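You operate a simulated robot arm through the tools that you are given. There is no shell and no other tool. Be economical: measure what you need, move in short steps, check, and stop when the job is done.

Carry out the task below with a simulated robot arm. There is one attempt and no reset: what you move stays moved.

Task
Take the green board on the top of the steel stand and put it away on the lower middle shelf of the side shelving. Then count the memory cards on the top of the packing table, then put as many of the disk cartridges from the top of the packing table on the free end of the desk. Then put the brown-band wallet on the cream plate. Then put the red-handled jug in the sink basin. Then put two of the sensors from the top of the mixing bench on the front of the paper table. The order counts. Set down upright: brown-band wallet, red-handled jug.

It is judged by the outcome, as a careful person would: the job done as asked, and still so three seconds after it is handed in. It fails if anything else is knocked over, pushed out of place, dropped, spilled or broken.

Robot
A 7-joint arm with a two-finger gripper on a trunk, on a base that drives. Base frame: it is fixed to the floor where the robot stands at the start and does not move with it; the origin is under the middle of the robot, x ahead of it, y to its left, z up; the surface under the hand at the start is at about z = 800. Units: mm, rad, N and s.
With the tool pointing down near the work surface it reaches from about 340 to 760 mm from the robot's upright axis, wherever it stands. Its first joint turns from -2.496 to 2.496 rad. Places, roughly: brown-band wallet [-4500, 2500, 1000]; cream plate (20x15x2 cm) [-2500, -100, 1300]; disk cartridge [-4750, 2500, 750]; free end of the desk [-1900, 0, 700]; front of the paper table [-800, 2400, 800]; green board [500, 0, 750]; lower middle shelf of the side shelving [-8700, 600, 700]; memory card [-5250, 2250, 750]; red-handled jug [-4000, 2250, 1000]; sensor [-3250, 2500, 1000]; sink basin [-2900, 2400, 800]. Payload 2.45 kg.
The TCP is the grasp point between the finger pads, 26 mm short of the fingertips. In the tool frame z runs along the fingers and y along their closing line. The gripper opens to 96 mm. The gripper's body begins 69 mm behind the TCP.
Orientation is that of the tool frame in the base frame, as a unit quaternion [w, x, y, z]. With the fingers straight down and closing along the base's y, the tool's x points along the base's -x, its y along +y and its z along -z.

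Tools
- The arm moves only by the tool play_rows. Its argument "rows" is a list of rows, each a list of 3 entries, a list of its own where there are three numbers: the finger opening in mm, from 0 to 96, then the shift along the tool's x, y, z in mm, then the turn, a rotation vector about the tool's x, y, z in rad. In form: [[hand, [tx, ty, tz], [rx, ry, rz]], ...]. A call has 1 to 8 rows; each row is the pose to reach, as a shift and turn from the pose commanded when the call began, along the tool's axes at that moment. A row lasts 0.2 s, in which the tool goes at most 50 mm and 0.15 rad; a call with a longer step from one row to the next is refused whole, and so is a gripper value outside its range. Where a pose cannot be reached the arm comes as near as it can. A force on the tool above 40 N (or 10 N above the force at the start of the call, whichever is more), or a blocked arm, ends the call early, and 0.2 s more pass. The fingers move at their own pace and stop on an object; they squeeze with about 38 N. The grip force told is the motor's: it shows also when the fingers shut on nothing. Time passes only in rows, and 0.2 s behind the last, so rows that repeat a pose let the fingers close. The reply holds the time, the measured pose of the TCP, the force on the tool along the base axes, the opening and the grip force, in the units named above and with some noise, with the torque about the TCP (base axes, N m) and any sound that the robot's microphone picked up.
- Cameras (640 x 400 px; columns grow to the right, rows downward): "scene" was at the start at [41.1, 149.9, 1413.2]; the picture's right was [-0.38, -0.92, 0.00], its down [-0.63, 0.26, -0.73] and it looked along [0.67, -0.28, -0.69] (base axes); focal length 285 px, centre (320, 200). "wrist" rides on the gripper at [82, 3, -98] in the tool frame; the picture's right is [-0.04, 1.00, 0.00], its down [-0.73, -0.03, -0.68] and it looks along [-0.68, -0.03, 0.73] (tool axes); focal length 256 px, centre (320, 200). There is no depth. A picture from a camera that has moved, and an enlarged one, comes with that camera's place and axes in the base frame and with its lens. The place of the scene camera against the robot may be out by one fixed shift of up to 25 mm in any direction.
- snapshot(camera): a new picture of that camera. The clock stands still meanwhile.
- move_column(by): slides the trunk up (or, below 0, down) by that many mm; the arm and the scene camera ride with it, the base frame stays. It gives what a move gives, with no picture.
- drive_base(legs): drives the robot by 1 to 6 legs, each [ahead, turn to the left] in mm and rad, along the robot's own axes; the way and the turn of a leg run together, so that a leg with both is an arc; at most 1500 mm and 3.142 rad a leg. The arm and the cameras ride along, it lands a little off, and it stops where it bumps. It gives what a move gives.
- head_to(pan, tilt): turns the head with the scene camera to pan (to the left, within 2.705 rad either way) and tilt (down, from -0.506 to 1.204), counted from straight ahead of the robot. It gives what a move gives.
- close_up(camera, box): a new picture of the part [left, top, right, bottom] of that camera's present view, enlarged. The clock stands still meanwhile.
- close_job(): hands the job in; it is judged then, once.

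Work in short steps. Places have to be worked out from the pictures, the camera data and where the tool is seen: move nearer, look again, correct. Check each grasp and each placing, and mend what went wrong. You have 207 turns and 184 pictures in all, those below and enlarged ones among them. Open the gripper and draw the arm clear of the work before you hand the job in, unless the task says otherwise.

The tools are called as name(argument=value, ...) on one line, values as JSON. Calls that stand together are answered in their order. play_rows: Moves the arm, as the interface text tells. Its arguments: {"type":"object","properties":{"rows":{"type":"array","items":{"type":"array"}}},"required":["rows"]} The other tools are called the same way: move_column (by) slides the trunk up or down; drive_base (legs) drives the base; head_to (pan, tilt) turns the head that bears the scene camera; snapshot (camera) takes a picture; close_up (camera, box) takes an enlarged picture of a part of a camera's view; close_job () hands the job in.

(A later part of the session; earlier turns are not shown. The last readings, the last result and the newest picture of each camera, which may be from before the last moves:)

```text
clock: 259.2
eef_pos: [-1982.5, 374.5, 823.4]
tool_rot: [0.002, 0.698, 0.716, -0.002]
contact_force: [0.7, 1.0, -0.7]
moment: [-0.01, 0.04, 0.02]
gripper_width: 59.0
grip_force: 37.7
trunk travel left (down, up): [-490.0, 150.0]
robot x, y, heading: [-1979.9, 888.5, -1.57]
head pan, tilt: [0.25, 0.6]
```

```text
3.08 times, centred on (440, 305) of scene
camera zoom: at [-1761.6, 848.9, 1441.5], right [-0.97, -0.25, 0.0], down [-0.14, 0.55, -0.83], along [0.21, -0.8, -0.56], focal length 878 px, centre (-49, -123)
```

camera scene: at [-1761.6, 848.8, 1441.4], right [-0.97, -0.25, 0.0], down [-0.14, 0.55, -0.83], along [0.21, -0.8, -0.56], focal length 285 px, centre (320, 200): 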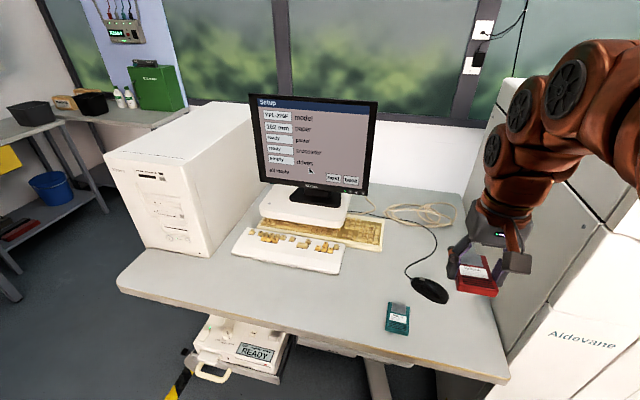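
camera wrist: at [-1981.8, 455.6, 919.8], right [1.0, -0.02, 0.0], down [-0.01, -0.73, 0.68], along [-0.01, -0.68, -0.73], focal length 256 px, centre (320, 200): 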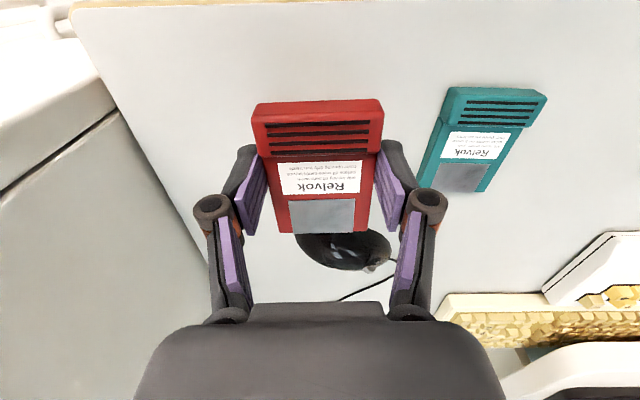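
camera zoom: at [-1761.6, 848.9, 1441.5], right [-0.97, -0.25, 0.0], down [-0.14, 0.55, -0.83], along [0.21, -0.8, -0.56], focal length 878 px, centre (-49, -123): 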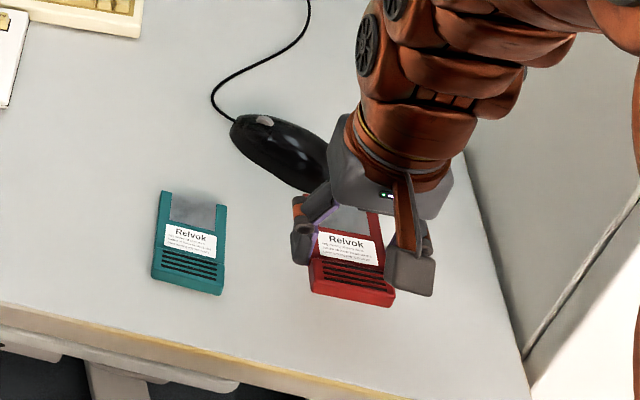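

Adequate clearance (~70 mm) from the mouse. Lower to contact.

play_rows(rows=[[30, [0, 0, 30], [0, 0, 0]], [30, [0, 0, 46], [0, 0, 0]], [30, [0, 0, 52], [0, 0, 0]], [30, [0, 0, 56], [0, 0, 0]], [30, [0, 0, 59], [0, 0, 0]], [30, [0, 0, 62], [0, 0, 0]]])

play_rows(rows=[[59, [0, 0, -0.5], [0, 0, 0]], [68, [0, 0, -0.5], [0, 0, 0]], [76, [0, 0, -0.5], [0, 0, 0]], [80, [0, 0, -0.5], [0, 0, 0]], [80, [0, 0, -0.5], [0, 0, 0]]])

play_rows(rows=[[80, [0, 0, -40], [0, 0, 0]], [80, [0, 0, -85], [0, 0, 0]], [80, [10, 0, -130], [0, 0, 0]], [80, [30, 0, -170], [0, 0, 0]], [80, [50, 0, -210], [0, 0, 0]], [80, [70, 0, -250], [0, 0, 0]], [80, [90, 0, -290], [0, 0, 0]], [80, [110, 0, -330], [0, 0, 0]]])

snapshot(camera="scene")

```text
clock: 260.6
eef_pos: [-1984.2, 373.3, 763.7]
tool_rot: [0.002, 0.698, 0.716, -0.003]
contact_force: [0.1, 1.8, 29.4]
moment: [0.04, -0.02, -0.01]
gripper_width: 59.7
grip_force: 38.0
trunk travel left (down, up): [-490.0, 150.0]
robot x, y, heading: [-1980.1, 884.2, -1.565]
head pan, tilt: [0.25, 0.6]
```

```text
clock: 261.8
eef_pos: [-1985.1, 373.8, 762.1]
tool_rot: [-0.001, 0.698, 0.716, -0.001]
contact_force: [-0.1, 0.0, 1.1]
moment: [0.01, 0.03, 0.02]
gripper_width: 79.9
grip_force: 0.2
trunk travel left (down, up): [-490.0, 150.0]
robot x, y, heading: [-1980.7, 884.7, -1.568]
head pan, tilt: [0.25, 0.6]
```

```text
clock: 263.6
eef_pos: [-1987.6, 485.7, 1092.6]
tool_rot: [0.0, 0.699, 0.715, -0.001]
contact_force: [-0.4, -0.1, -0.5]
moment: [0.06, 0.01, 0.01]
gripper_width: 80.1
grip_force: 0.1
trunk travel left (down, up): [-490.0, 150.0]
robot x, y, heading: [-1980.9, 889.1, -1.572]
head pan, tilt: [0.25, 0.6]
```

```text
117 pictures are left
camera scene: at [-1761.6, 848.4, 1441.4], right [-0.97, -0.25, 0.0], down [-0.14, 0.55, -0.82], along [0.21, -0.8, -0.57], focal length 285 px, centre (320, 200)
```

scene: 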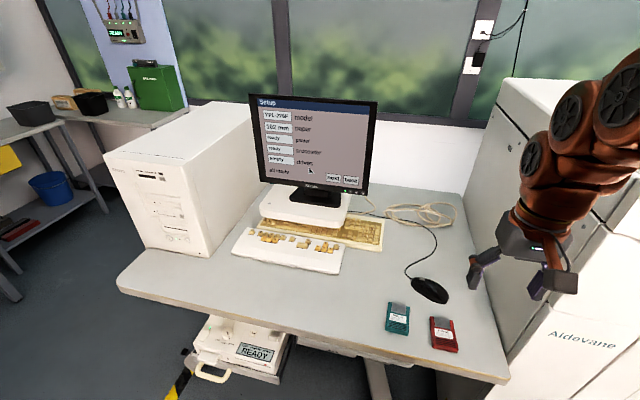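

Both cartridges are in place. While here, raise the trunk and look at the copier top for the cream plate.

move_column(by=150)

drive_base(legs=[[-500, 0], [0, -0.3]])

head_to(pan=0.1, tilt=0.3)

snapshot(camera="scene")

```text
clock: 265.4
eef_pos: [-1985.8, 487.4, 1242.2]
tool_rot: [0.001, 0.698, 0.716, -0.002]
contact_force: [-0.4, -1.2, -0.6]
moment: [0.01, -0.01, 0.03]
gripper_width: 79.9
grip_force: 0.0
trunk travel left (down, up): [-640.0, 0.0]
robot x, y, heading: [-1980.0, 886.6, -1.575]
head pan, tilt: [0.25, 0.6]
```

```text
clock: 269.3
eef_pos: [-2108.1, 1000.9, 1241.3]
tool_rot: [-0.001, 0.799, 0.601, -0.003]
contact_force: [0.0, 0.5, -0.4]
moment: [-0.02, 0.01, -0.01]
gripper_width: 80.0
grip_force: 0.0
trunk travel left (down, up): [-640.0, 0.0]
robot x, y, heading: [-1981.5, 1378.5, -1.875]
head pan, tilt: [0.25, 0.6]
```

```text
clock: 270.1
eef_pos: [-2107.0, 999.6, 1243.0]
tool_rot: [0.001, 0.799, 0.601, -0.002]
contact_force: [0.2, -0.4, 0.1]
moment: [-0.01, 0.02, 0.01]
gripper_width: 80.0
grip_force: 0.0
trunk travel left (down, up): [-640.0, 0.0]
robot x, y, heading: [-1980.0, 1380.2, -1.869]
head pan, tilt: [0.099, 0.3]
```

```text
116 pictures are left
camera scene: at [-1796.0, 1280.0, 1618.9], right [-0.98, 0.2, 0.0], down [0.06, 0.29, -0.96], along [-0.19, -0.94, -0.3], focal length 285 px, centre (320, 200)
```

scene: 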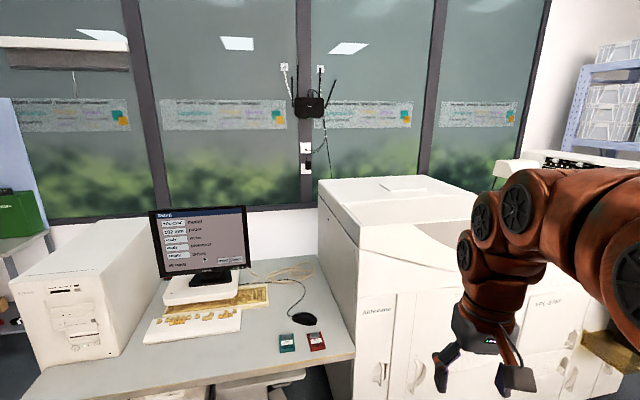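

close_up(camera="scene", box=[310, 150, 500, 280])

```text
3.08 times, centred on (405, 215) of scene
camera zoom: at [-1796.0, 1280.0, 1618.9], right [-0.98, 0.2, 0.0], down [0.06, 0.29, -0.96], along [-0.19, -0.94, -0.3], focal length 878 px, centre (58, 154)
```

zoom: 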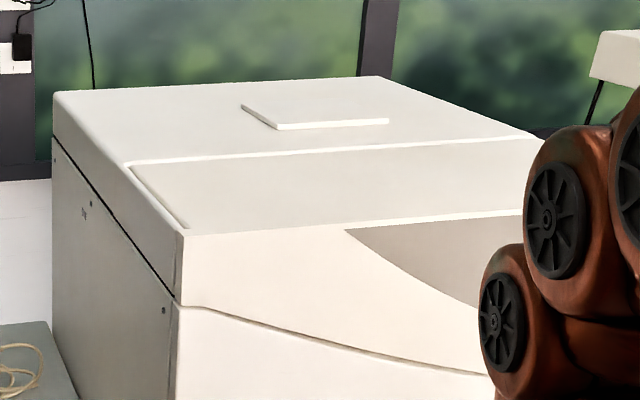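

The cream plate is on the printer's flat top, about (-2500, -70), z≈1225: a vertical tool won't reach that far, so a pitched grasp of the wallet is needed. Go back to the packing table to study the wallets.

drive_base(legs=[[0, -1.31], [1500, 0], [1250, 0], [0, -1.5], [200, 0]])

head_to(pan=-0.35, tilt=0.7)

snapshot(camera="scene")

```text
clock: 284.7
eef_pos: [-4750.3, 1411.7, 1243.8]
tool_rot: [-0.002, 0.999, 0.041, -0.002]
contact_force: [-1.2, -0.2, -0.2]
moment: [-0.04, -0.05, 0.0]
gripper_width: 80.0
grip_force: 0.1
trunk travel left (down, up): [-640.0, 0.0]
robot x, y, heading: [-4350.1, 1434.9, -3.037]
head pan, tilt: [0.099, 0.3]
stopped in leg 3: the robot was blocked; the commanded pose is now the measured one
```

```text
clock: 285.6
eef_pos: [-4749.5, 1412.4, 1244.1]
tool_rot: [-0.002, 0.999, 0.04, -0.002]
contact_force: [-0.6, -0.1, -0.6]
moment: [0.03, -0.01, -0.03]
gripper_width: 80.1
grip_force: 0.0
trunk travel left (down, up): [-640.0, 0.0]
robot x, y, heading: [-4350.6, 1431.5, -3.033]
head pan, tilt: [-0.351, 0.7]
```

```text
114 pictures are left
camera scene: at [-4348.8, 1277.5, 1582.9], right [0.24, 0.97, 0.0], down [0.62, -0.16, -0.77], along [-0.74, 0.18, -0.64], focal length 285 px, centre (320, 200)
```

scene: 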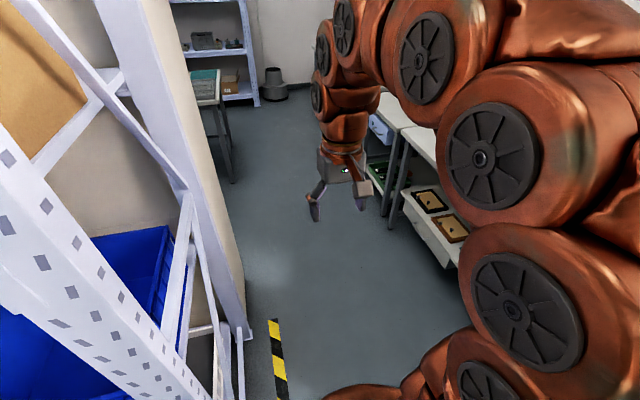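

I was blocked, likely by the black case at the shelf corner. Check it's still in place.

head_to(pan=0.7, tilt=0.95)

snapshot(camera="scene")

```text
clock: 286.9
eef_pos: [-4750.4, 1411.6, 1243.6]
tool_rot: [-0.002, 0.999, 0.041, -0.002]
contact_force: [-0.5, 0.1, 0.0]
moment: [-0.01, 0.03, 0.02]
gripper_width: 79.8
grip_force: 0.1
trunk travel left (down, up): [-640.0, 0.0]
robot x, y, heading: [-4353.0, 1435.8, -3.033]
head pan, tilt: [0.7, 0.949]
```

```text
113 pictures are left
camera scene: at [-4316.8, 1204.5, 1563.1], right [-0.72, 0.69, 0.0], down [0.56, 0.59, -0.58], along [-0.4, -0.42, -0.81], focal length 285 px, centre (320, 200)
```

scene: 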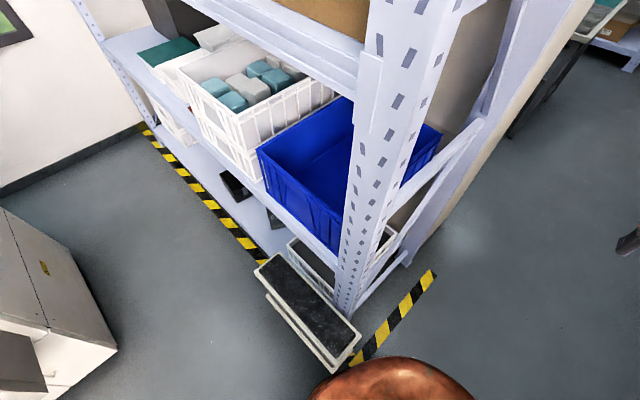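

The case stands undisturbed. Back off, steer right around it, and approach the table.

drive_base(legs=[[-200, 0], [0, -0.45], [720, 0], [0, -1.3], [90, 0]])

head_to(pan=-0.3, tilt=0.7)

snapshot(camera="scene")

snapshot(camera="wrist")

```text
clock: 297.2
eef_pos: [-4767.5, 2178.6, 1243.1]
tool_rot: [0.003, -0.67, 0.743, 0.001]
contact_force: [-0.1, 0.3, 1.3]
moment: [0.02, 0.02, 0.01]
gripper_width: 79.9
grip_force: 0.0
trunk travel left (down, up): [-640.0, 0.0]
robot x, y, heading: [-4817.4, 1781.5, 1.488]
head pan, tilt: [0.7, 0.949]
```

```text
clock: 298.5
eef_pos: [-4768.1, 2179.1, 1242.8]
tool_rot: [0.002, -0.669, 0.743, 0.0]
contact_force: [-0.2, 0.6, 0.3]
moment: [-0.02, 0.02, 0.01]
gripper_width: 79.8
grip_force: 0.1
trunk travel left (down, up): [-640.0, 0.0]
robot x, y, heading: [-4821.5, 1781.1, 1.491]
head pan, tilt: [-0.3, 0.7]
```

```text
112 pictures are left
camera scene: at [-4958.4, 1823.0, 1582.8], right [0.93, -0.37, 0.0], down [-0.24, -0.6, -0.76], along [0.28, 0.71, -0.64], focal length 285 px, centre (320, 200)
```

scene: 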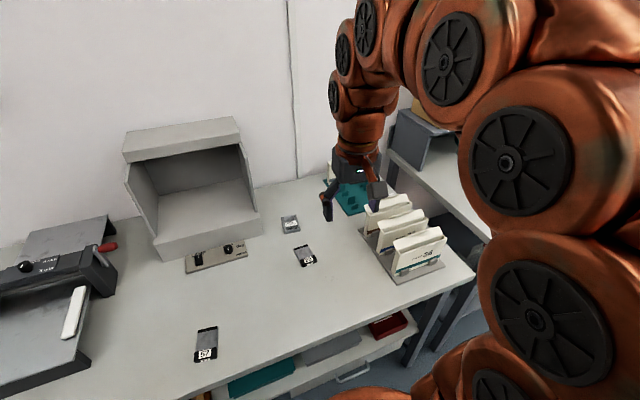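

```text
111 pictures are left
camera wrist: at [-4779.7, 2097.2, 1340.5], right [-0.99, 0.15, 0.0], down [0.1, 0.72, 0.68], along [0.1, 0.67, -0.73], focal length 256 px, centre (320, 200)
```

wrist: 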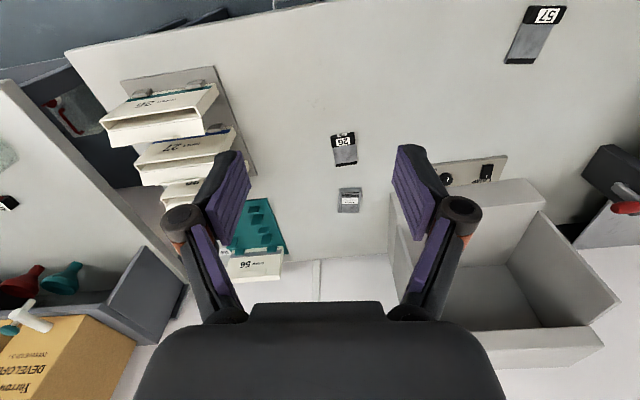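

Zoom onto the wallet rack.

close_up(camera="scene", box=[320, 160, 480, 290])

close_up(camera="wrist", box=[80, 50, 280, 220])

```text
3.08 times, centred on (400, 225) of scene
camera zoom: at [-4958.4, 1823.0, 1582.8], right [0.93, -0.37, 0.0], down [-0.24, -0.6, -0.76], along [0.28, 0.71, -0.64], focal length 878 px, centre (74, 123)
```

zoom: 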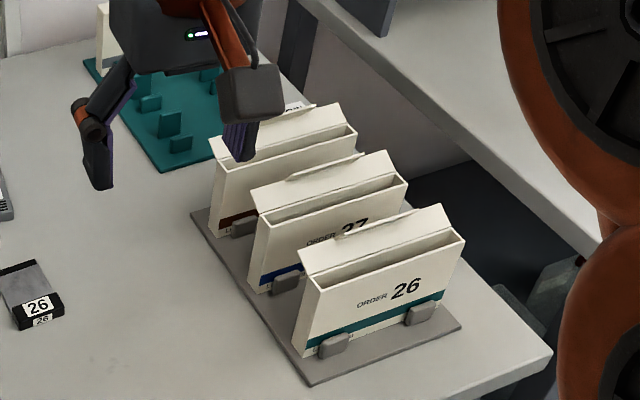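

```text
2.35 times, centred on (180, 135) of wrist
camera zoom: at [-4779.7, 2097.2, 1340.5], right [-0.99, 0.15, 0.0], down [0.1, 0.72, 0.68], along [0.1, 0.67, -0.73], focal length 602 px, centre (649, 353)
```

zoom: 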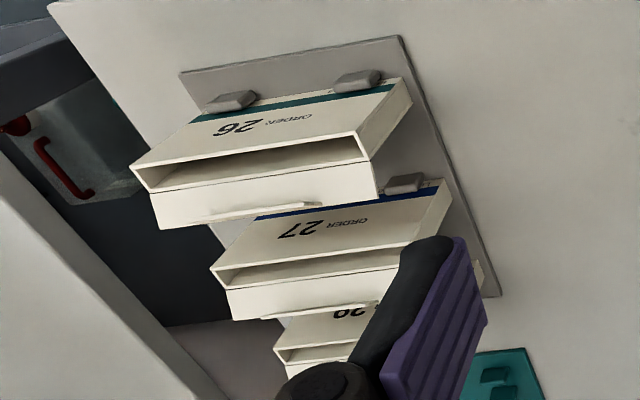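

The brown wallet stands farthest back, roughly x -4548…-4375, y≈2415–2450, with ~50 mm gaps, so I can straddle its thickness. I'll first yaw the tool so it can pitch toward +x, moving over to the left of the rack at height.

play_rows(rows=[[80, [-20, -14, 5], [0, 0, 0.145]], [80, [-40, -28, 10], [0, 0, 0.29]], [80, [-60, -42, 15], [0, 0, 0.435]], [80, [-80, -56, 20], [0, 0, 0.58]], [80, [-100, -70, 25], [0, 0, 0.725]], [80, [-120, -84, 30], [0, 0, 0.87]], [80, [-140, -98, 35], [0, 0, 1.015]], [80, [-160, -112, 40], [0, 0, 1.16]]])

play_rows(rows=[[80, [0, 0, 0], [0, 0, 0.145]], [80, [0, 0, 0], [0, 0, 0.28]], [80, [0, 0, 0], [0, 0, 0.28]]])

snapshot(camera="wrist")

```text
clock: 300.3
eef_pos: [-4637.9, 2325.9, 1203.9]
tool_rot: [0.002, -0.152, 0.988, 0.001]
contact_force: [0.1, 0.5, 0.2]
moment: [0.02, 0.02, -0.03]
gripper_width: 80.2
grip_force: 0.1
trunk travel left (down, up): [-640.0, 0.0]
robot x, y, heading: [-4820.6, 1782.9, 1.491]
head pan, tilt: [-0.3, 0.7]
```

```text
clock: 301.1
eef_pos: [-4639.5, 2325.5, 1204.5]
tool_rot: [0.001, -0.012, 1.0, 0.001]
contact_force: [0.0, 0.4, -1.7]
moment: [0.03, 0.0, -0.01]
gripper_width: 80.0
grip_force: 0.0
trunk travel left (down, up): [-640.0, 0.0]
robot x, y, heading: [-4817.8, 1784.1, 1.486]
head pan, tilt: [-0.3, 0.7]
```

```text
108 pictures are left
camera wrist: at [-4720.9, 2326.5, 1302.1], right [0.02, 1.0, 0.0], down [0.73, -0.01, 0.68], along [0.68, -0.01, -0.73], focal length 256 px, centre (320, 200)
```

wrist: 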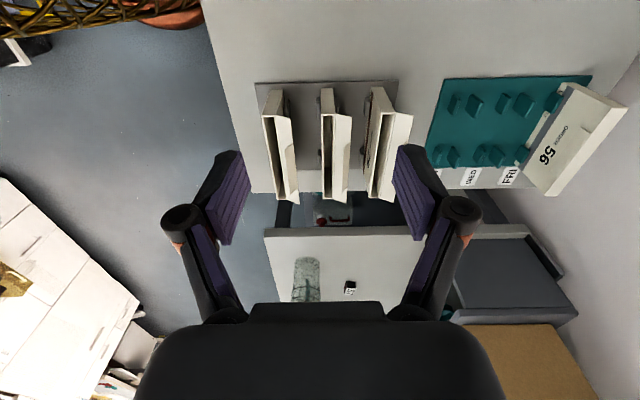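

Zoom on the rack from this view.

close_up(camera="wrist", box=[245, 70, 425, 215])

```text
2.76 times, centred on (335, 142) of wrist
camera zoom: at [-4720.9, 2326.5, 1302.1], right [0.02, 1.0, 0.0], down [0.73, -0.01, 0.68], along [0.68, -0.01, -0.73], focal length 706 px, centre (279, 359)
```

zoom: 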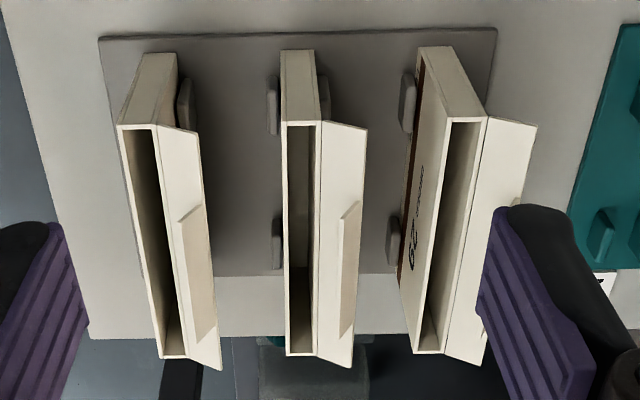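

Brown wallet: ends x -4552…-4380, y 2414–2440, top z≈931, its flap sticking out to y 2463 above z 930. I'll grip its left end below the flap with the tool pitched ~52° toward +x. First pitch at a safe height.

play_rows(rows=[[60, [0, 13, 12], [0, -0.114, 0]], [60, [0, 26, 25], [0, -0.228, 0]], [60, [0, 39, 37], [0, -0.342, 0]], [60, [0, 52, 50], [0, -0.456, 0]], [60, [0, 65, 62], [0, -0.57, 0]], [60, [0, 78, 75], [0, -0.684, 0]], [60, [0, 91, 87], [0, -0.798, 0]], [60, [0, 101, 100], [0, -0.9076, 0]]])

snapshot(camera="wrist")

snapshot(camera="scene")

```text
clock: 302.9
eef_pos: [-4641.0, 2426.9, 1106.0]
tool_rot: [0.44, -0.01, 0.898, 0.007]
contact_force: [-0.2, -0.6, 0.1]
moment: [0.0, 0.05, 0.02]
gripper_width: 60.1
grip_force: 0.0
trunk travel left (down, up): [-640.0, 0.0]
robot x, y, heading: [-4817.3, 1783.4, 1.487]
head pan, tilt: [-0.3, 0.7]
```

```text
106 pictures are left
camera wrist: at [-4769.2, 2427.4, 1100.0], right [0.0, 1.0, 0.04], down [-0.09, -0.04, 1.0], along [1.0, 0.0, 0.09], focal length 256 px, centre (320, 200)
```

wrist: 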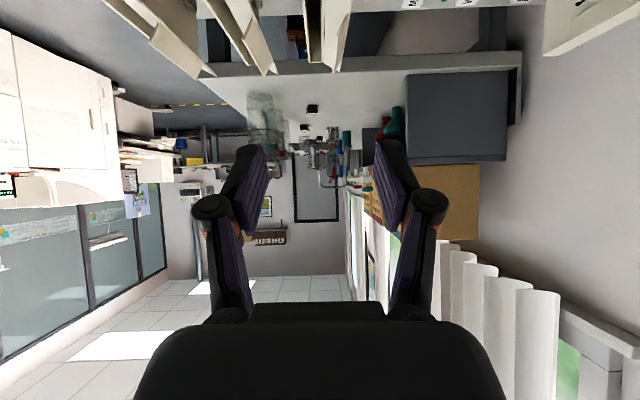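

```text
105 pictures are left
camera scene: at [-4958.3, 1822.7, 1582.8], right [0.93, -0.37, 0.0], down [-0.24, -0.6, -0.77], along [0.28, 0.71, -0.64], focal length 285 px, centre (320, 200)
```

scene: 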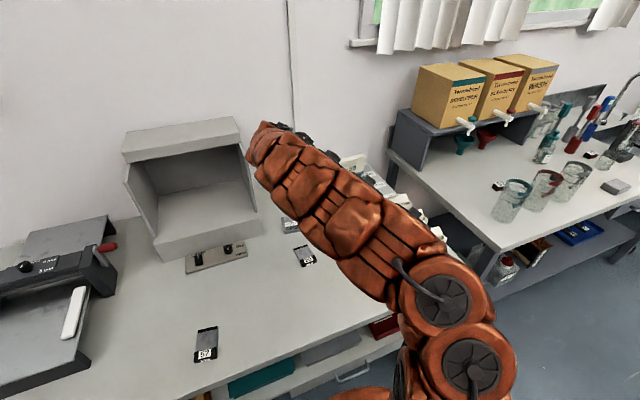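

Pose reached. Come down to the pre-grasp point ~100 mm back along the tool axis and check alignment.

play_rows(rows=[[60, [25, 0, 31], [0, 0, 0]], [60, [50, 0, 62], [0, 0, 0]], [60, [75, 0, 93], [0, 0, 0]], [60, [99, 0, 123], [0, 0, 0]], [60, [99, 0, 123], [0, 0, 0]]])

snapshot(camera="wrist")

```text
clock: 304.1
eef_pos: [-4604.0, 2427.6, 949.7]
tool_rot: [0.44, -0.01, 0.898, 0.008]
contact_force: [-0.3, 0.0, 0.7]
moment: [0.0, 0.01, 0.03]
gripper_width: 60.2
grip_force: 0.2
trunk travel left (down, up): [-640.0, 0.0]
robot x, y, heading: [-4821.3, 1782.0, 1.488]
head pan, tilt: [-0.3, 0.7]
```

```text
104 pictures are left
camera wrist: at [-4731.4, 2427.6, 944.4], right [0.0, 1.0, 0.04], down [-0.09, -0.04, 1.0], along [1.0, 0.0, 0.09], focal length 256 px, centre (320, 200)
```

wrist: 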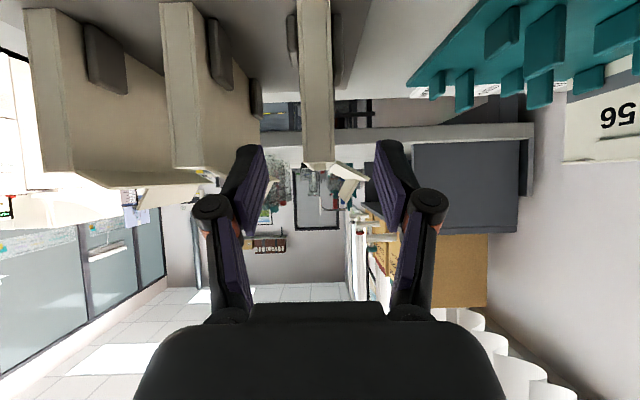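

Alignment is excellent: the brown wallet's end is centred between the fingers and the clip top (~857) is below the finger path. Advance along the tool axis.

play_rows(rows=[[60, [-1, 0, 25], [0, 0, 0]], [60, [-2, 0, 50], [0, 0, 0]], [60, [-3, 0, 72], [0, 0, 0]], [60, [-3, 0, 88], [0, 0, 0]], [60, [-3, 0, 97], [0, 0, 0]], [60, [-3, 0, 97], [0, 0, 0]]])

snapshot(camera="wrist")

```text
clock: 305.5
eef_pos: [-4526.4, 2431.5, 893.0]
tool_rot: [0.44, -0.011, 0.898, 0.008]
contact_force: [-0.3, 0.4, -0.4]
moment: [-0.01, -0.03, 0.01]
gripper_width: 59.9
grip_force: 0.1
trunk travel left (down, up): [-640.0, 0.0]
robot x, y, heading: [-4817.6, 1779.3, 1.489]
head pan, tilt: [-0.3, 0.7]
```

```text
103 pictures are left
camera wrist: at [-4653.7, 2430.3, 888.2], right [0.0, 1.0, 0.04], down [-0.09, -0.04, 1.0], along [1.0, 0.0, 0.09], focal length 256 px, centre (320, 200)
```

wrist: 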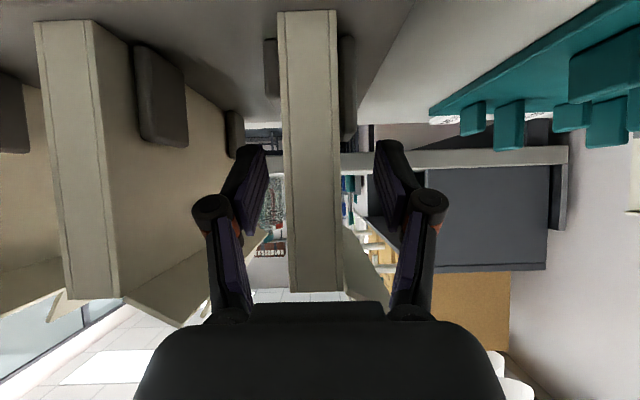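

Fingers straddle the wallet end. Trim 3 mm and close.

play_rows(rows=[[60, [0, -4, 0], [0, 0, 0]], [48, [0, -4, 0], [0, 0, 0]], [36, [0, -4, 0], [0, 0, 0]], [24, [0, -4, 0], [0, 0, 0]], [10, [0, -4, 0], [0, 0, 0]], [10, [0, -4, 0], [0, 0, 0]], [10, [0, -4, 0], [0, 0, 0]]])

snapshot(camera="wrist")

```text
clock: 307.1
eef_pos: [-4526.8, 2429.9, 895.5]
tool_rot: [0.439, -0.012, 0.898, 0.009]
contact_force: [6.9, 37.5, 11.5]
moment: [1.13, -0.21, 0.32]
gripper_width: 34.9
grip_force: 18.9
trunk travel left (down, up): [-640.0, 0.0]
robot x, y, heading: [-4815.3, 1780.7, 1.492]
head pan, tilt: [-0.3, 0.7]
```

```text
102 pictures are left
camera wrist: at [-4654.0, 2429.2, 889.1], right [0.0, 1.0, 0.04], down [-0.09, -0.04, 1.0], along [1.0, 0.0, 0.09], focal length 256 px, centre (320, 200)
```

wrist: 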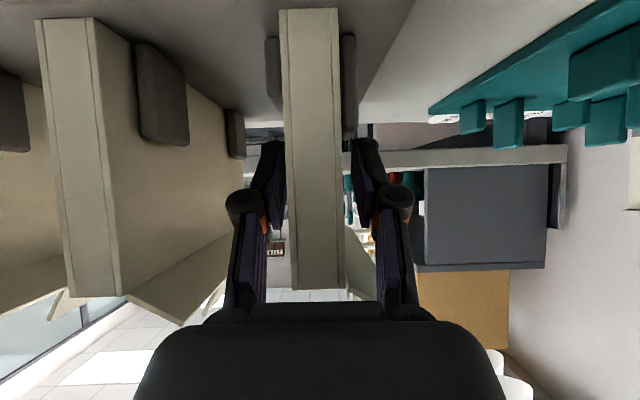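

The front finger touched first, so the gripper is ~5 mm too far back. Reopen slightly, shift -5 mm and close again.

play_rows(rows=[[46, [0, 0, 0], [0, 0, 0]], [46, [0, -5, 0], [0, 0, 0]], [46, [0, -5, 0], [0, 0, 0]], [34, [0, -5, 0], [0, 0, 0]], [24, [0, -5, 0], [0, 0, 0]], [10, [0, -5, 0], [0, 0, 0]], [10, [0, -5, 0], [0, 0, 0]], [10, [0, -5, 0], [0, 0, 0]]])

snapshot(camera="wrist")

```text
clock: 308.8
eef_pos: [-4527.5, 2425.6, 896.5]
tool_rot: [0.441, -0.012, 0.897, 0.012]
contact_force: [0.0, 0.9, -0.1]
moment: [-0.03, 0.01, -0.06]
gripper_width: 21.8
grip_force: 8.5
trunk travel left (down, up): [-640.0, 0.0]
robot x, y, heading: [-4823.2, 1782.2, 1.487]
head pan, tilt: [-0.3, 0.7]
stopped in row 8: the force on the tool passed its limit at 51 N (the readings are from after the stop); the commanded pose is now the measured one
```

```text
101 pictures are left
camera wrist: at [-4654.5, 2424.9, 891.5], right [-0.01, 1.0, 0.04], down [-0.09, -0.04, 1.0], along [1.0, 0.0, 0.09], focal length 256 px, centre (320, 200)
```

wrist: 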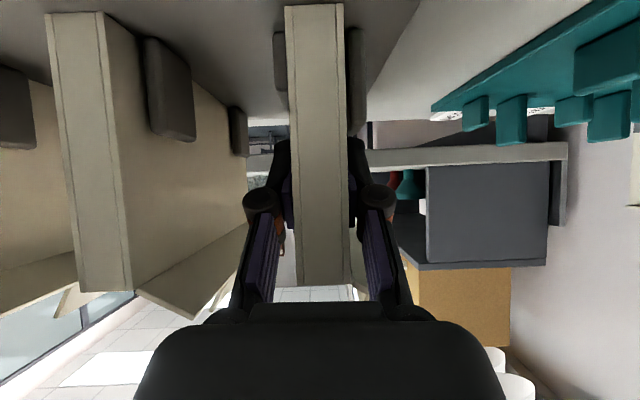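

Now centred (21.8 mm). Finish squeezing in place.

play_rows(rows=[[10, [0, 0, 0], [0, 0, 0]], [5, [0, 0, 0], [0, 0, 0]], [5, [0, 0, 0], [0, 0, 0]], [5, [0, 0, 0], [0, 0, 0]]])

```text
clock: 309.8
eef_pos: [-4526.3, 2426.7, 895.2]
tool_rot: [0.44, -0.011, 0.898, 0.011]
contact_force: [0.8, 4.1, 3.2]
moment: [0.18, -0.05, 0.01]
gripper_width: 20.7
grip_force: 37.8
trunk travel left (down, up): [-640.0, 0.0]
robot x, y, heading: [-4818.9, 1780.3, 1.494]
head pan, tilt: [-0.3, 0.7]
```

Firm grip. Lift straight up slowly.

play_rows(rows=[[5, [-8, 0, -6], [0, 0, 0]], [5, [-20, 0, -15], [0, 0, 0]], [5, [-36, 0, -28], [0, 0, 0]], [5, [-55, 0, -43], [0, 0, 0]], [5, [-80, 0, -62], [0, 0, 0]], [5, [-110, 0, -85], [0, 0, 0]], [5, [-140, 0, -108], [0, 0, 0]], [5, [-140, 0, -108], [0, 0, 0]]])

snapshot(camera="wrist")

snapshot(camera="scene")

```text
clock: 311.6
eef_pos: [-4527.9, 2423.6, 1070.5]
tool_rot: [0.44, -0.013, 0.898, 0.012]
contact_force: [0.0, -0.6, -0.3]
moment: [0.0, 0.01, 0.02]
gripper_width: 20.5
grip_force: 38.0
trunk travel left (down, up): [-640.0, 0.0]
robot x, y, heading: [-4816.5, 1781.9, 1.489]
head pan, tilt: [-0.3, 0.7]
```

```text
100 pictures are left
camera wrist: at [-4654.7, 2422.2, 1065.2], right [-0.01, 1.0, 0.04], down [-0.09, -0.04, 1.0], along [1.0, 0.0, 0.09], focal length 256 px, centre (320, 200)
```

wrist: 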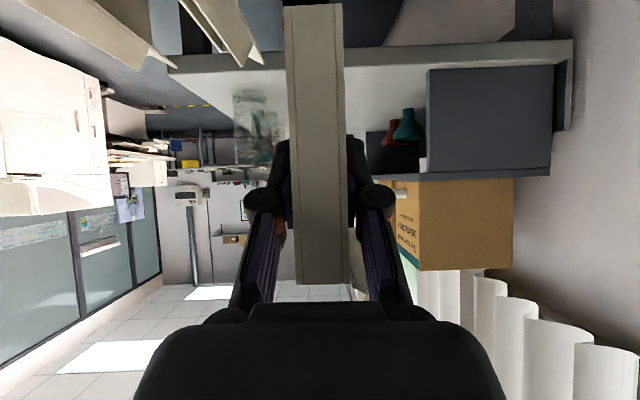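

```text
99 pictures are left
camera scene: at [-4958.2, 1823.2, 1582.8], right [0.93, -0.37, 0.0], down [-0.24, -0.6, -0.76], along [0.28, 0.71, -0.64], focal length 285 px, centre (320, 200)
```

scene: 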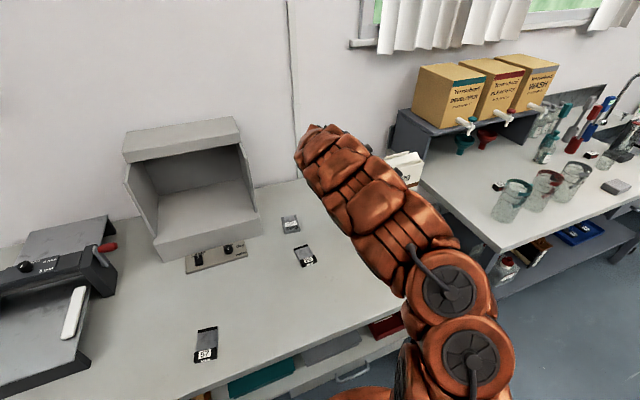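

Wallet lifted, hanging upright; bottom ≈73 mm below the TCP, its centre 61 mm ahead of the TCP along the tool's heading. Retract the arm for travel.

play_rows(rows=[[5, [4, -32, -24], [0, 0, 0]], [5, [8, -64, -48], [0, 0, 0]], [5, [12, -96, -72], [0, 0, 0]], [5, [16, -128, -96], [0, 0, 0]], [5, [20, -160, -120], [0, 0, 0]], [5, [25, -192, -144], [0, 0, 0]], [5, [29, -220, -167], [0, 0, 0]], [5, [29, -220, -167], [0, 0, 0]]])

drive_base(legs=[[-170, 0], [0, -1.45], [1500, 0]])

snapshot(camera="wrist")

```text
clock: 313.4
eef_pos: [-4671.2, 2197.6, 1148.8]
tool_rot: [0.44, -0.011, 0.898, 0.011]
contact_force: [-0.7, 0.0, -0.7]
moment: [-0.02, -0.02, -0.01]
gripper_width: 21.0
grip_force: 38.1
trunk travel left (down, up): [-640.0, 0.0]
robot x, y, heading: [-4817.5, 1783.3, 1.494]
head pan, tilt: [-0.3, 0.7]
```

```text
clock: 325.4
eef_pos: [-2894.6, 1599.8, 1150.0]
tool_rot: [0.337, 0.584, 0.683, -0.281]
contact_force: [-0.2, -0.4, -1.1]
moment: [0.06, 0.01, 0.03]
gripper_width: 20.9
grip_force: 38.1
trunk travel left (down, up): [-640.0, 0.0]
robot x, y, heading: [-3324.3, 1691.8, 0.045]
head pan, tilt: [-0.3, 0.7]
```

```text
98 pictures are left
camera wrist: at [-2912.2, 1725.4, 1144.1], right [0.99, 0.14, 0.04], down [-0.05, 0.08, 1.0], along [0.13, -0.99, 0.09], focal length 256 px, centre (320, 200)
```

wrist: 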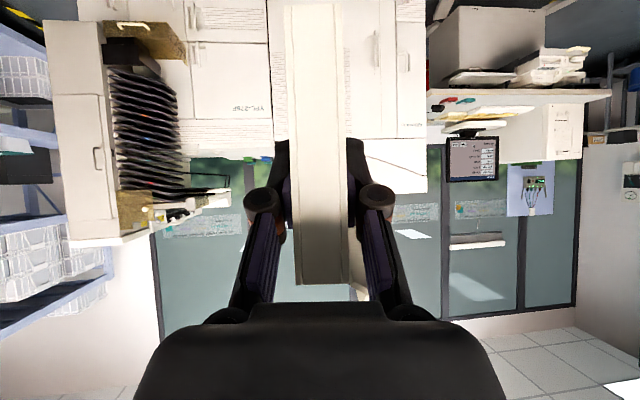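

Still held. Continue to x≈-2500, face the printer, and look at its top and front.

drive_base(legs=[[830, -0.05], [0, -1.57], [450, 0]])

head_to(pan=0.15, tilt=0.45)

snapshot(camera="scene")

```text
clock: 336.0
eef_pos: [-2590.3, 835.4, 1148.2]
tool_rot: [0.03, 0.896, 0.05, -0.44]
contact_force: [0.6, -0.2, -0.6]
moment: [0.01, -0.01, -0.01]
gripper_width: 20.7
grip_force: 38.1
trunk travel left (down, up): [-640.0, 0.0]
robot x, y, heading: [-2476.0, 1264.1, -1.57]
head pan, tilt: [-0.3, 0.7]
```

```text
clock: 336.9
eef_pos: [-2590.8, 835.4, 1148.7]
tool_rot: [0.03, 0.897, 0.05, -0.439]
contact_force: [0.2, 0.3, 0.3]
moment: [0.04, -0.04, -0.04]
gripper_width: 20.6
grip_force: 37.9
trunk travel left (down, up): [-640.0, 0.0]
robot x, y, heading: [-2474.4, 1261.7, -1.565]
head pan, tilt: [0.15, 0.45]
```

```text
97 pictures are left
camera scene: at [-2264.4, 1219.6, 1605.0], right [-0.99, -0.15, 0.0], down [-0.07, 0.43, -0.9], along [0.14, -0.89, -0.44], focal length 285 px, centre (320, 200)
```

scene: 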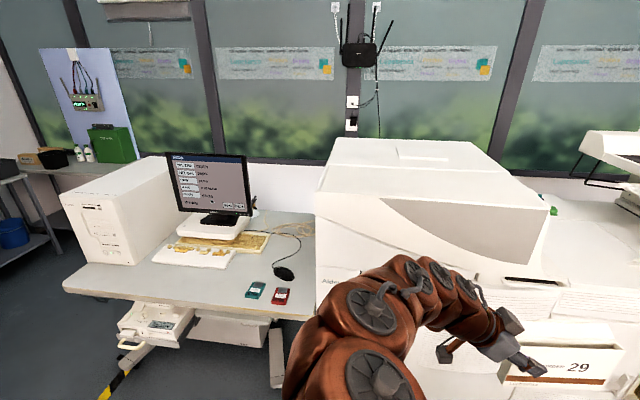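

close_up(camera="scene", box=[300, 120, 560, 290])

```text
2.35 times, centred on (430, 205) of scene
camera zoom: at [-2264.4, 1219.6, 1605.0], right [-0.99, -0.15, 0.0], down [-0.07, 0.43, -0.9], along [0.14, -0.89, -0.44], focal length 672 px, centre (61, 188)
```

zoom: 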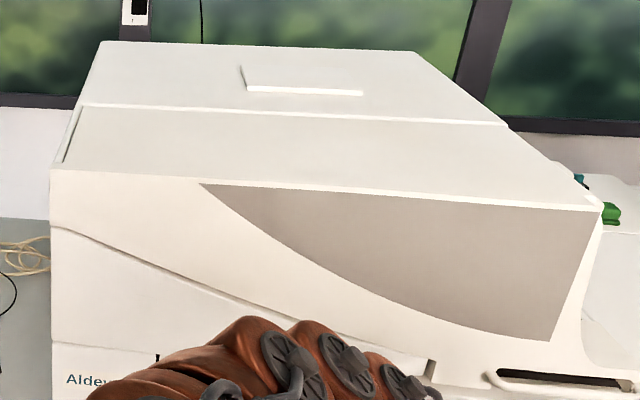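

Printer front edge is near y≈375 and the plate about x -2620…-2420, y≈-70. I'll yaw the wallet to a diagonal that fits the plate (within reach) and raise it before closing in.

play_rows(rows=[[5, [-25, 0, -19], [-0.08, 0, -0.062]], [5, [-50, 0, -38], [-0.16, 0, -0.124]], [5, [-75, 0, -57], [-0.24, 0, -0.186]], [5, [-100, 0, -76], [-0.32, 0, -0.248]], [5, [-125, 0, -97], [-0.4, 0, -0.31]], [5, [-150, 0, -116], [-0.482, 0, -0.374]], [5, [-174, 0, -135], [-0.482, 0, -0.374]], [5, [-174, 0, -135], [-0.482, 0, -0.374]]])

drive_base(legs=[[440, 0]])

head_to(pan=0.2, tilt=0.7)

snapshot(camera="scene")

snapshot(camera="wrist")

```text
clock: 338.7
eef_pos: [-2601.1, 831.4, 1354.4]
tool_rot: [0.139, 0.845, 0.316, -0.409]
contact_force: [-0.2, 0.0, -0.7]
moment: [-0.02, -0.04, -0.02]
gripper_width: 20.7
grip_force: 38.5
trunk travel left (down, up): [-640.0, 0.0]
robot x, y, heading: [-2475.6, 1264.0, -1.574]
head pan, tilt: [0.15, 0.45]
```

```text
clock: 341.4
eef_pos: [-2592.4, 391.4, 1354.6]
tool_rot: [0.145, 0.844, 0.322, -0.404]
contact_force: [0.1, 0.5, -0.4]
moment: [-0.01, -0.05, 0.03]
gripper_width: 20.8
grip_force: 38.0
trunk travel left (down, up): [-640.0, 0.0]
robot x, y, heading: [-2476.9, 826.4, -1.564]
head pan, tilt: [0.15, 0.45]
```

```text
clock: 342.1
eef_pos: [-2592.5, 390.2, 1352.2]
tool_rot: [0.144, 0.845, 0.323, -0.402]
contact_force: [-0.4, 0.5, -1.0]
moment: [0.01, -0.03, 0.02]
gripper_width: 20.8
grip_force: 38.3
trunk travel left (down, up): [-640.0, 0.0]
robot x, y, heading: [-2474.5, 825.1, -1.567]
head pan, tilt: [0.201, 0.7]
```

```text
95 pictures are left
camera scene: at [-2259.3, 790.0, 1582.9], right [-0.98, -0.2, 0.0], down [-0.13, 0.63, -0.77], along [0.16, -0.75, -0.64], focal length 285 px, centre (320, 200)
```

scene: 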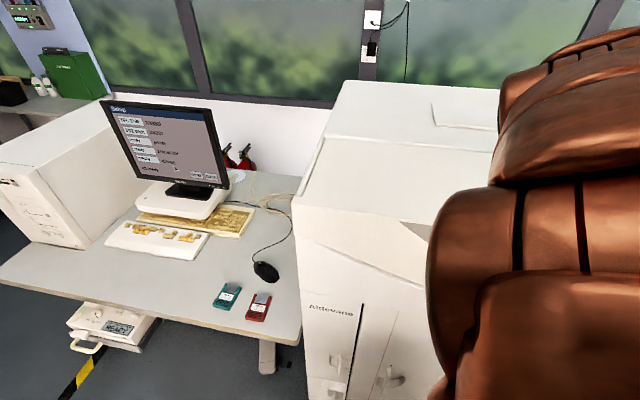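

```text
94 pictures are left
camera wrist: at [-2495.1, 471.9, 1351.0], right [0.64, -0.77, 0.01], down [0.03, 0.05, 1.0], along [-0.77, -0.64, 0.06], focal length 256 px, centre (320, 200)
```

wrist: 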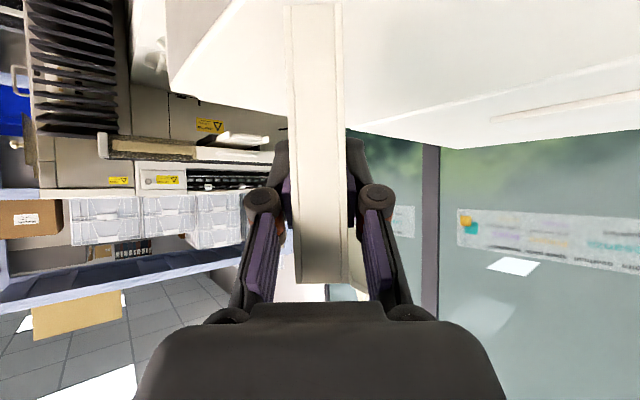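

Triangulating two views puts the plate's front edge near y≈-40, centre ≈(-2525,-110), top z≈1235. I need the base a little nearer and left; creep to about (-2420, 700).

drive_base(legs=[[0, 0.41], [137, 0], [0, -0.41]])

snapshot(camera="scene")

snapshot(camera="wrist")

```text
clock: 345.9
eef_pos: [-2539.2, 266.8, 1352.7]
tool_rot: [0.143, 0.845, 0.323, -0.403]
contact_force: [-0.3, -0.8, -0.8]
moment: [0.06, -0.01, 0.01]
gripper_width: 20.7
grip_force: 37.8
trunk travel left (down, up): [-640.0, 0.0]
robot x, y, heading: [-2415.4, 701.9, -1.568]
head pan, tilt: [0.201, 0.7]
```

```text
93 pictures are left
camera scene: at [-2205.4, 665.8, 1582.8], right [-0.98, -0.2, 0.0], down [-0.13, 0.63, -0.76], along [0.15, -0.75, -0.64], focal length 285 px, centre (320, 200)
```

scene: 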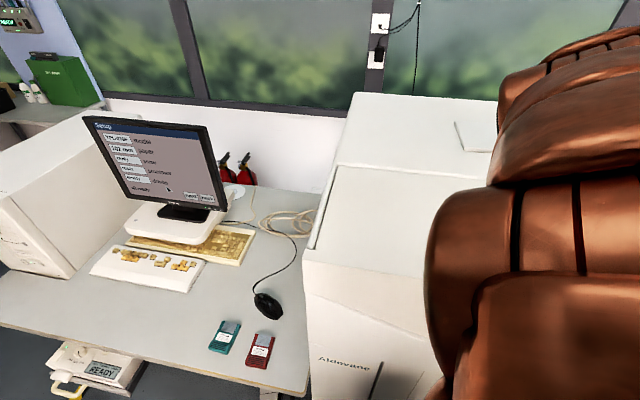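

```text
92 pictures are left
camera wrist: at [-2441.8, 348.2, 1351.3], right [0.64, -0.77, 0.01], down [0.04, 0.05, 1.0], along [-0.77, -0.64, 0.06], focal length 256 px, centre (320, 200)
```

wrist: 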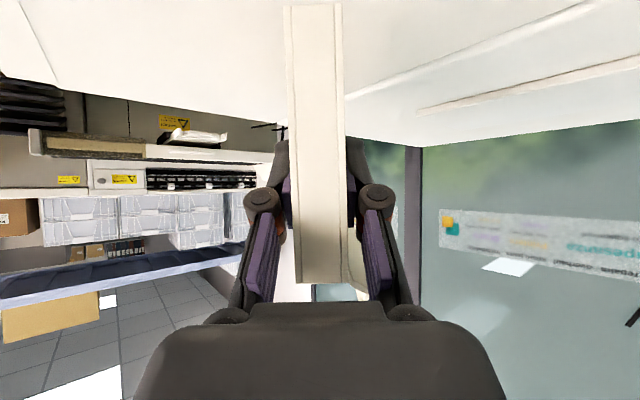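

Plate ≈ x -2640…-2435, y -40…-190. I'll creep 35 mm closer, then extend toward the plate at a safe height with a small extra yaw.

drive_base(legs=[[35, 0]])

play_rows(rows=[[5, [-10, 33, 17], [-0.01, 0, -0.008]], [5, [-20, 66, 34], [-0.02, 0, -0.016]], [5, [-30, 99, 51], [-0.03, 0, -0.024]], [5, [-40, 132, 68], [-0.04, 0, -0.032]], [5, [-50, 165, 85], [-0.05, 0, -0.04]], [5, [-60, 198, 102], [-0.06, 0, -0.048]], [5, [-70, 229, 118], [-0.07, 0, -0.056]], [5, [-70, 229, 118], [-0.079, 0, -0.061]]])

snapshot(camera="scene")

snapshot(camera="wrist")

```text
clock: 346.8
eef_pos: [-2540.1, 245.0, 1351.4]
tool_rot: [0.142, 0.846, 0.321, -0.402]
contact_force: [-0.1, 0.9, -0.3]
moment: [0.02, -0.01, 0.0]
gripper_width: 20.3
grip_force: 37.6
trunk travel left (down, up): [-640.0, 0.0]
robot x, y, heading: [-2420.4, 679.6, -1.571]
head pan, tilt: [0.201, 0.7]
stopped in leg 1: the robot was blocked; the commanded pose is now the measured one
```

```text
clock: 348.6
eef_pos: [-2492.7, -13.8, 1329.3]
tool_rot: [0.165, 0.828, 0.363, -0.395]
contact_force: [-4.8, 2.7, 29.9]
moment: [-0.3, 0.55, -0.32]
gripper_width: 20.5
grip_force: 38.0
trunk travel left (down, up): [-640.0, 0.0]
robot x, y, heading: [-2420.0, 679.5, -1.567]
head pan, tilt: [0.201, 0.7]
```

```text
91 pictures are left
camera scene: at [-2205.7, 646.4, 1583.2], right [-0.98, -0.2, 0.0], down [-0.13, 0.63, -0.77], along [0.15, -0.75, -0.64], focal length 285 px, centre (320, 200)
```

scene: 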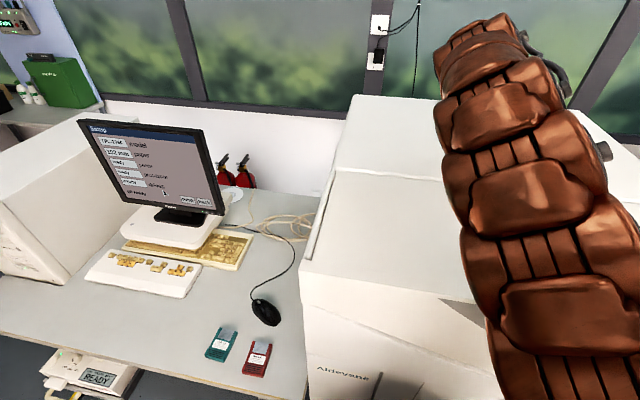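

```text
90 pictures are left
camera wrist: at [-2403.7, 76.7, 1327.7], right [0.71, -0.7, 0.02], down [0.03, 0.05, 1.0], along [-0.7, -0.71, 0.06], focal length 256 px, centre (320, 200)
```

wrist: 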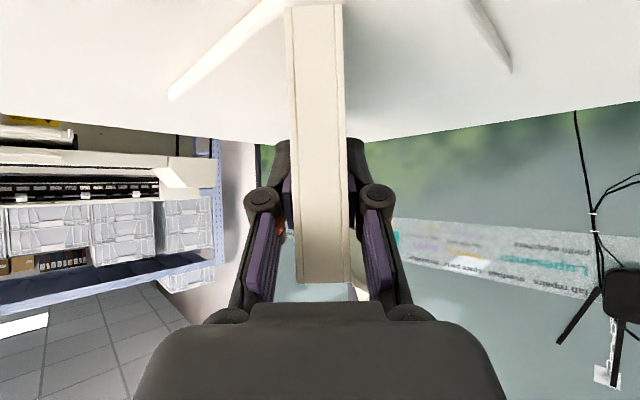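

Contact already (30 N): from this view the plate's corners are at (-2632, 12) and (-2434, -132), top ≈1256, so the wallet centre (-2536,-57) is right on the plate. Ease up slightly to see the load.

play_rows(rows=[[5, [-1.2, 0, -0.9], [0, 0, 0]], [5, [-1.2, 0, -0.9], [0, 0, 0]]])

close_up(camera="wrist", box=[200, 0, 440, 150])

```text
clock: 349.2
eef_pos: [-2493.4, -14.8, 1329.2]
tool_rot: [0.163, 0.829, 0.362, -0.394]
contact_force: [-8.0, 2.8, 29.0]
moment: [-0.42, 0.86, -0.25]
gripper_width: 21.1
grip_force: 38.6
trunk travel left (down, up): [-640.0, 0.0]
robot x, y, heading: [-2420.4, 679.4, -1.569]
head pan, tilt: [0.201, 0.7]
```

```text
2.67 times, centred on (320, 75) of wrist
camera zoom: at [-2403.4, 76.4, 1328.0], right [0.71, -0.7, 0.02], down [0.03, 0.05, 1.0], along [-0.7, -0.71, 0.06], focal length 683 px, centre (320, 533)
```

zoom: 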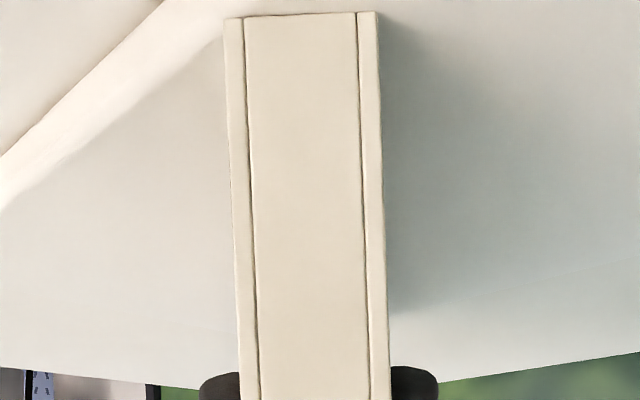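

play_rows(rows=[[5, [-2, 0, -1.5], [0, 0, 0]], [5, [-4, 0, -3], [0, 0, 0]], [5, [-4, 0, -3], [0, 0, 0]]])

```text
clock: 350.0
eef_pos: [-2491.7, -16.8, 1329.8]
tool_rot: [0.162, 0.83, 0.364, -0.392]
contact_force: [-0.1, 0.4, -0.6]
moment: [0.02, -0.03, 0.03]
gripper_width: 20.8
grip_force: 38.3
trunk travel left (down, up): [-640.0, 0.0]
robot x, y, heading: [-2418.5, 677.7, -1.569]
head pan, tilt: [0.201, 0.7]
```

Unloaded now. Lower ~2 mm to light contact, then release gently.

play_rows(rows=[[5, [1.2, 0, 0.9], [0, 0, 0]], [5, [2, 0, 1.5], [0, 0, 0]], [5, [2, 0, 1.5], [0, 0, 0]]])

snapshot(camera="wrist")

```text
clock: 350.8
eef_pos: [-2494.1, -17.0, 1329.7]
tool_rot: [0.163, 0.829, 0.363, -0.393]
contact_force: [-0.6, -0.1, -0.1]
moment: [0.03, 0.0, 0.01]
gripper_width: 20.9
grip_force: 38.4
trunk travel left (down, up): [-640.0, 0.0]
robot x, y, heading: [-2420.9, 680.9, -1.565]
head pan, tilt: [0.201, 0.7]
```

```text
88 pictures are left
camera wrist: at [-2402.9, 74.1, 1328.8], right [0.71, -0.7, 0.02], down [0.03, 0.05, 1.0], along [-0.7, -0.71, 0.05], focal length 256 px, centre (320, 200)
```

wrist: 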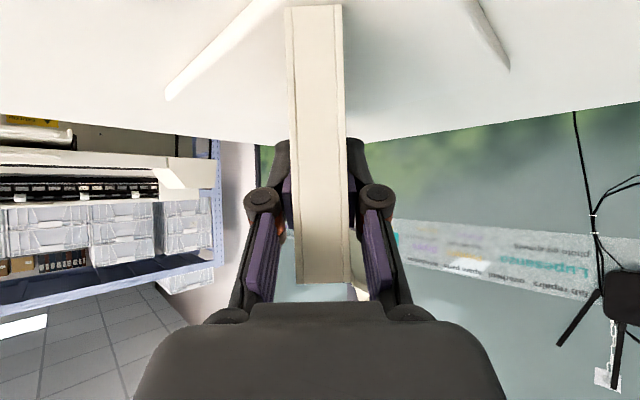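

play_rows(rows=[[5, [0.8, 0, 0.6], [0, 0, 0]], [5, [1.6, 0, 1.2], [0, 0, 0]], [5, [1.6, 0, 1.2], [0, 0, 0]]])

```text
clock: 351.6
eef_pos: [-2492.6, -16.9, 1330.0]
tool_rot: [0.164, 0.829, 0.363, -0.394]
contact_force: [-3.2, -2.6, 15.1]
moment: [0.02, -0.1, -0.04]
gripper_width: 20.6
grip_force: 38.2
trunk travel left (down, up): [-640.0, 0.0]
robot x, y, heading: [-2421.8, 681.8, -1.575]
head pan, tilt: [0.201, 0.7]
```

Light contact. Open gradually and check.

play_rows(rows=[[24, [0, 0, 0], [0, 0, 0]], [30, [0, 0, 0], [0, 0, 0]], [38, [0, 0, 0], [0, 0, 0]], [46, [0, 0, 0], [0, 0, 0]], [52, [0, 0, 0], [0, 0, 0]], [52, [0, 0, 0], [0, 0, 0]]])

snapshot(camera="wrist")

```text
clock: 353.0
eef_pos: [-2493.1, -17.4, 1328.7]
tool_rot: [0.164, 0.829, 0.364, -0.393]
contact_force: [0.1, -0.7, 0.2]
moment: [0.0, -0.04, 0.02]
gripper_width: 51.9
grip_force: 0.1
trunk travel left (down, up): [-640.0, 0.0]
robot x, y, heading: [-2418.2, 679.5, -1.569]
head pan, tilt: [0.201, 0.7]
```

```text
87 pictures are left
camera wrist: at [-2402.4, 73.9, 1326.7], right [0.71, -0.7, 0.02], down [0.03, 0.05, 1.0], along [-0.7, -0.71, 0.05], focal length 256 px, centre (320, 200)
```

wrist: 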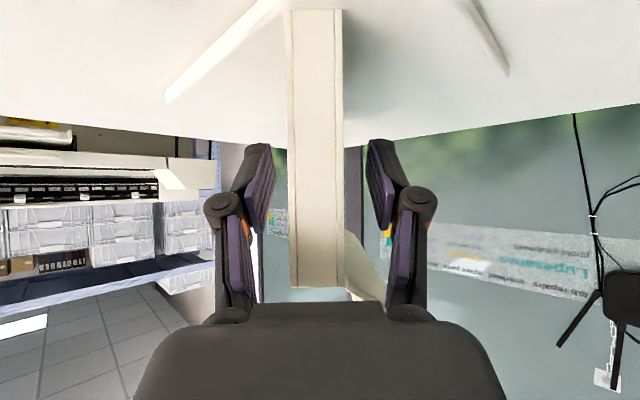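

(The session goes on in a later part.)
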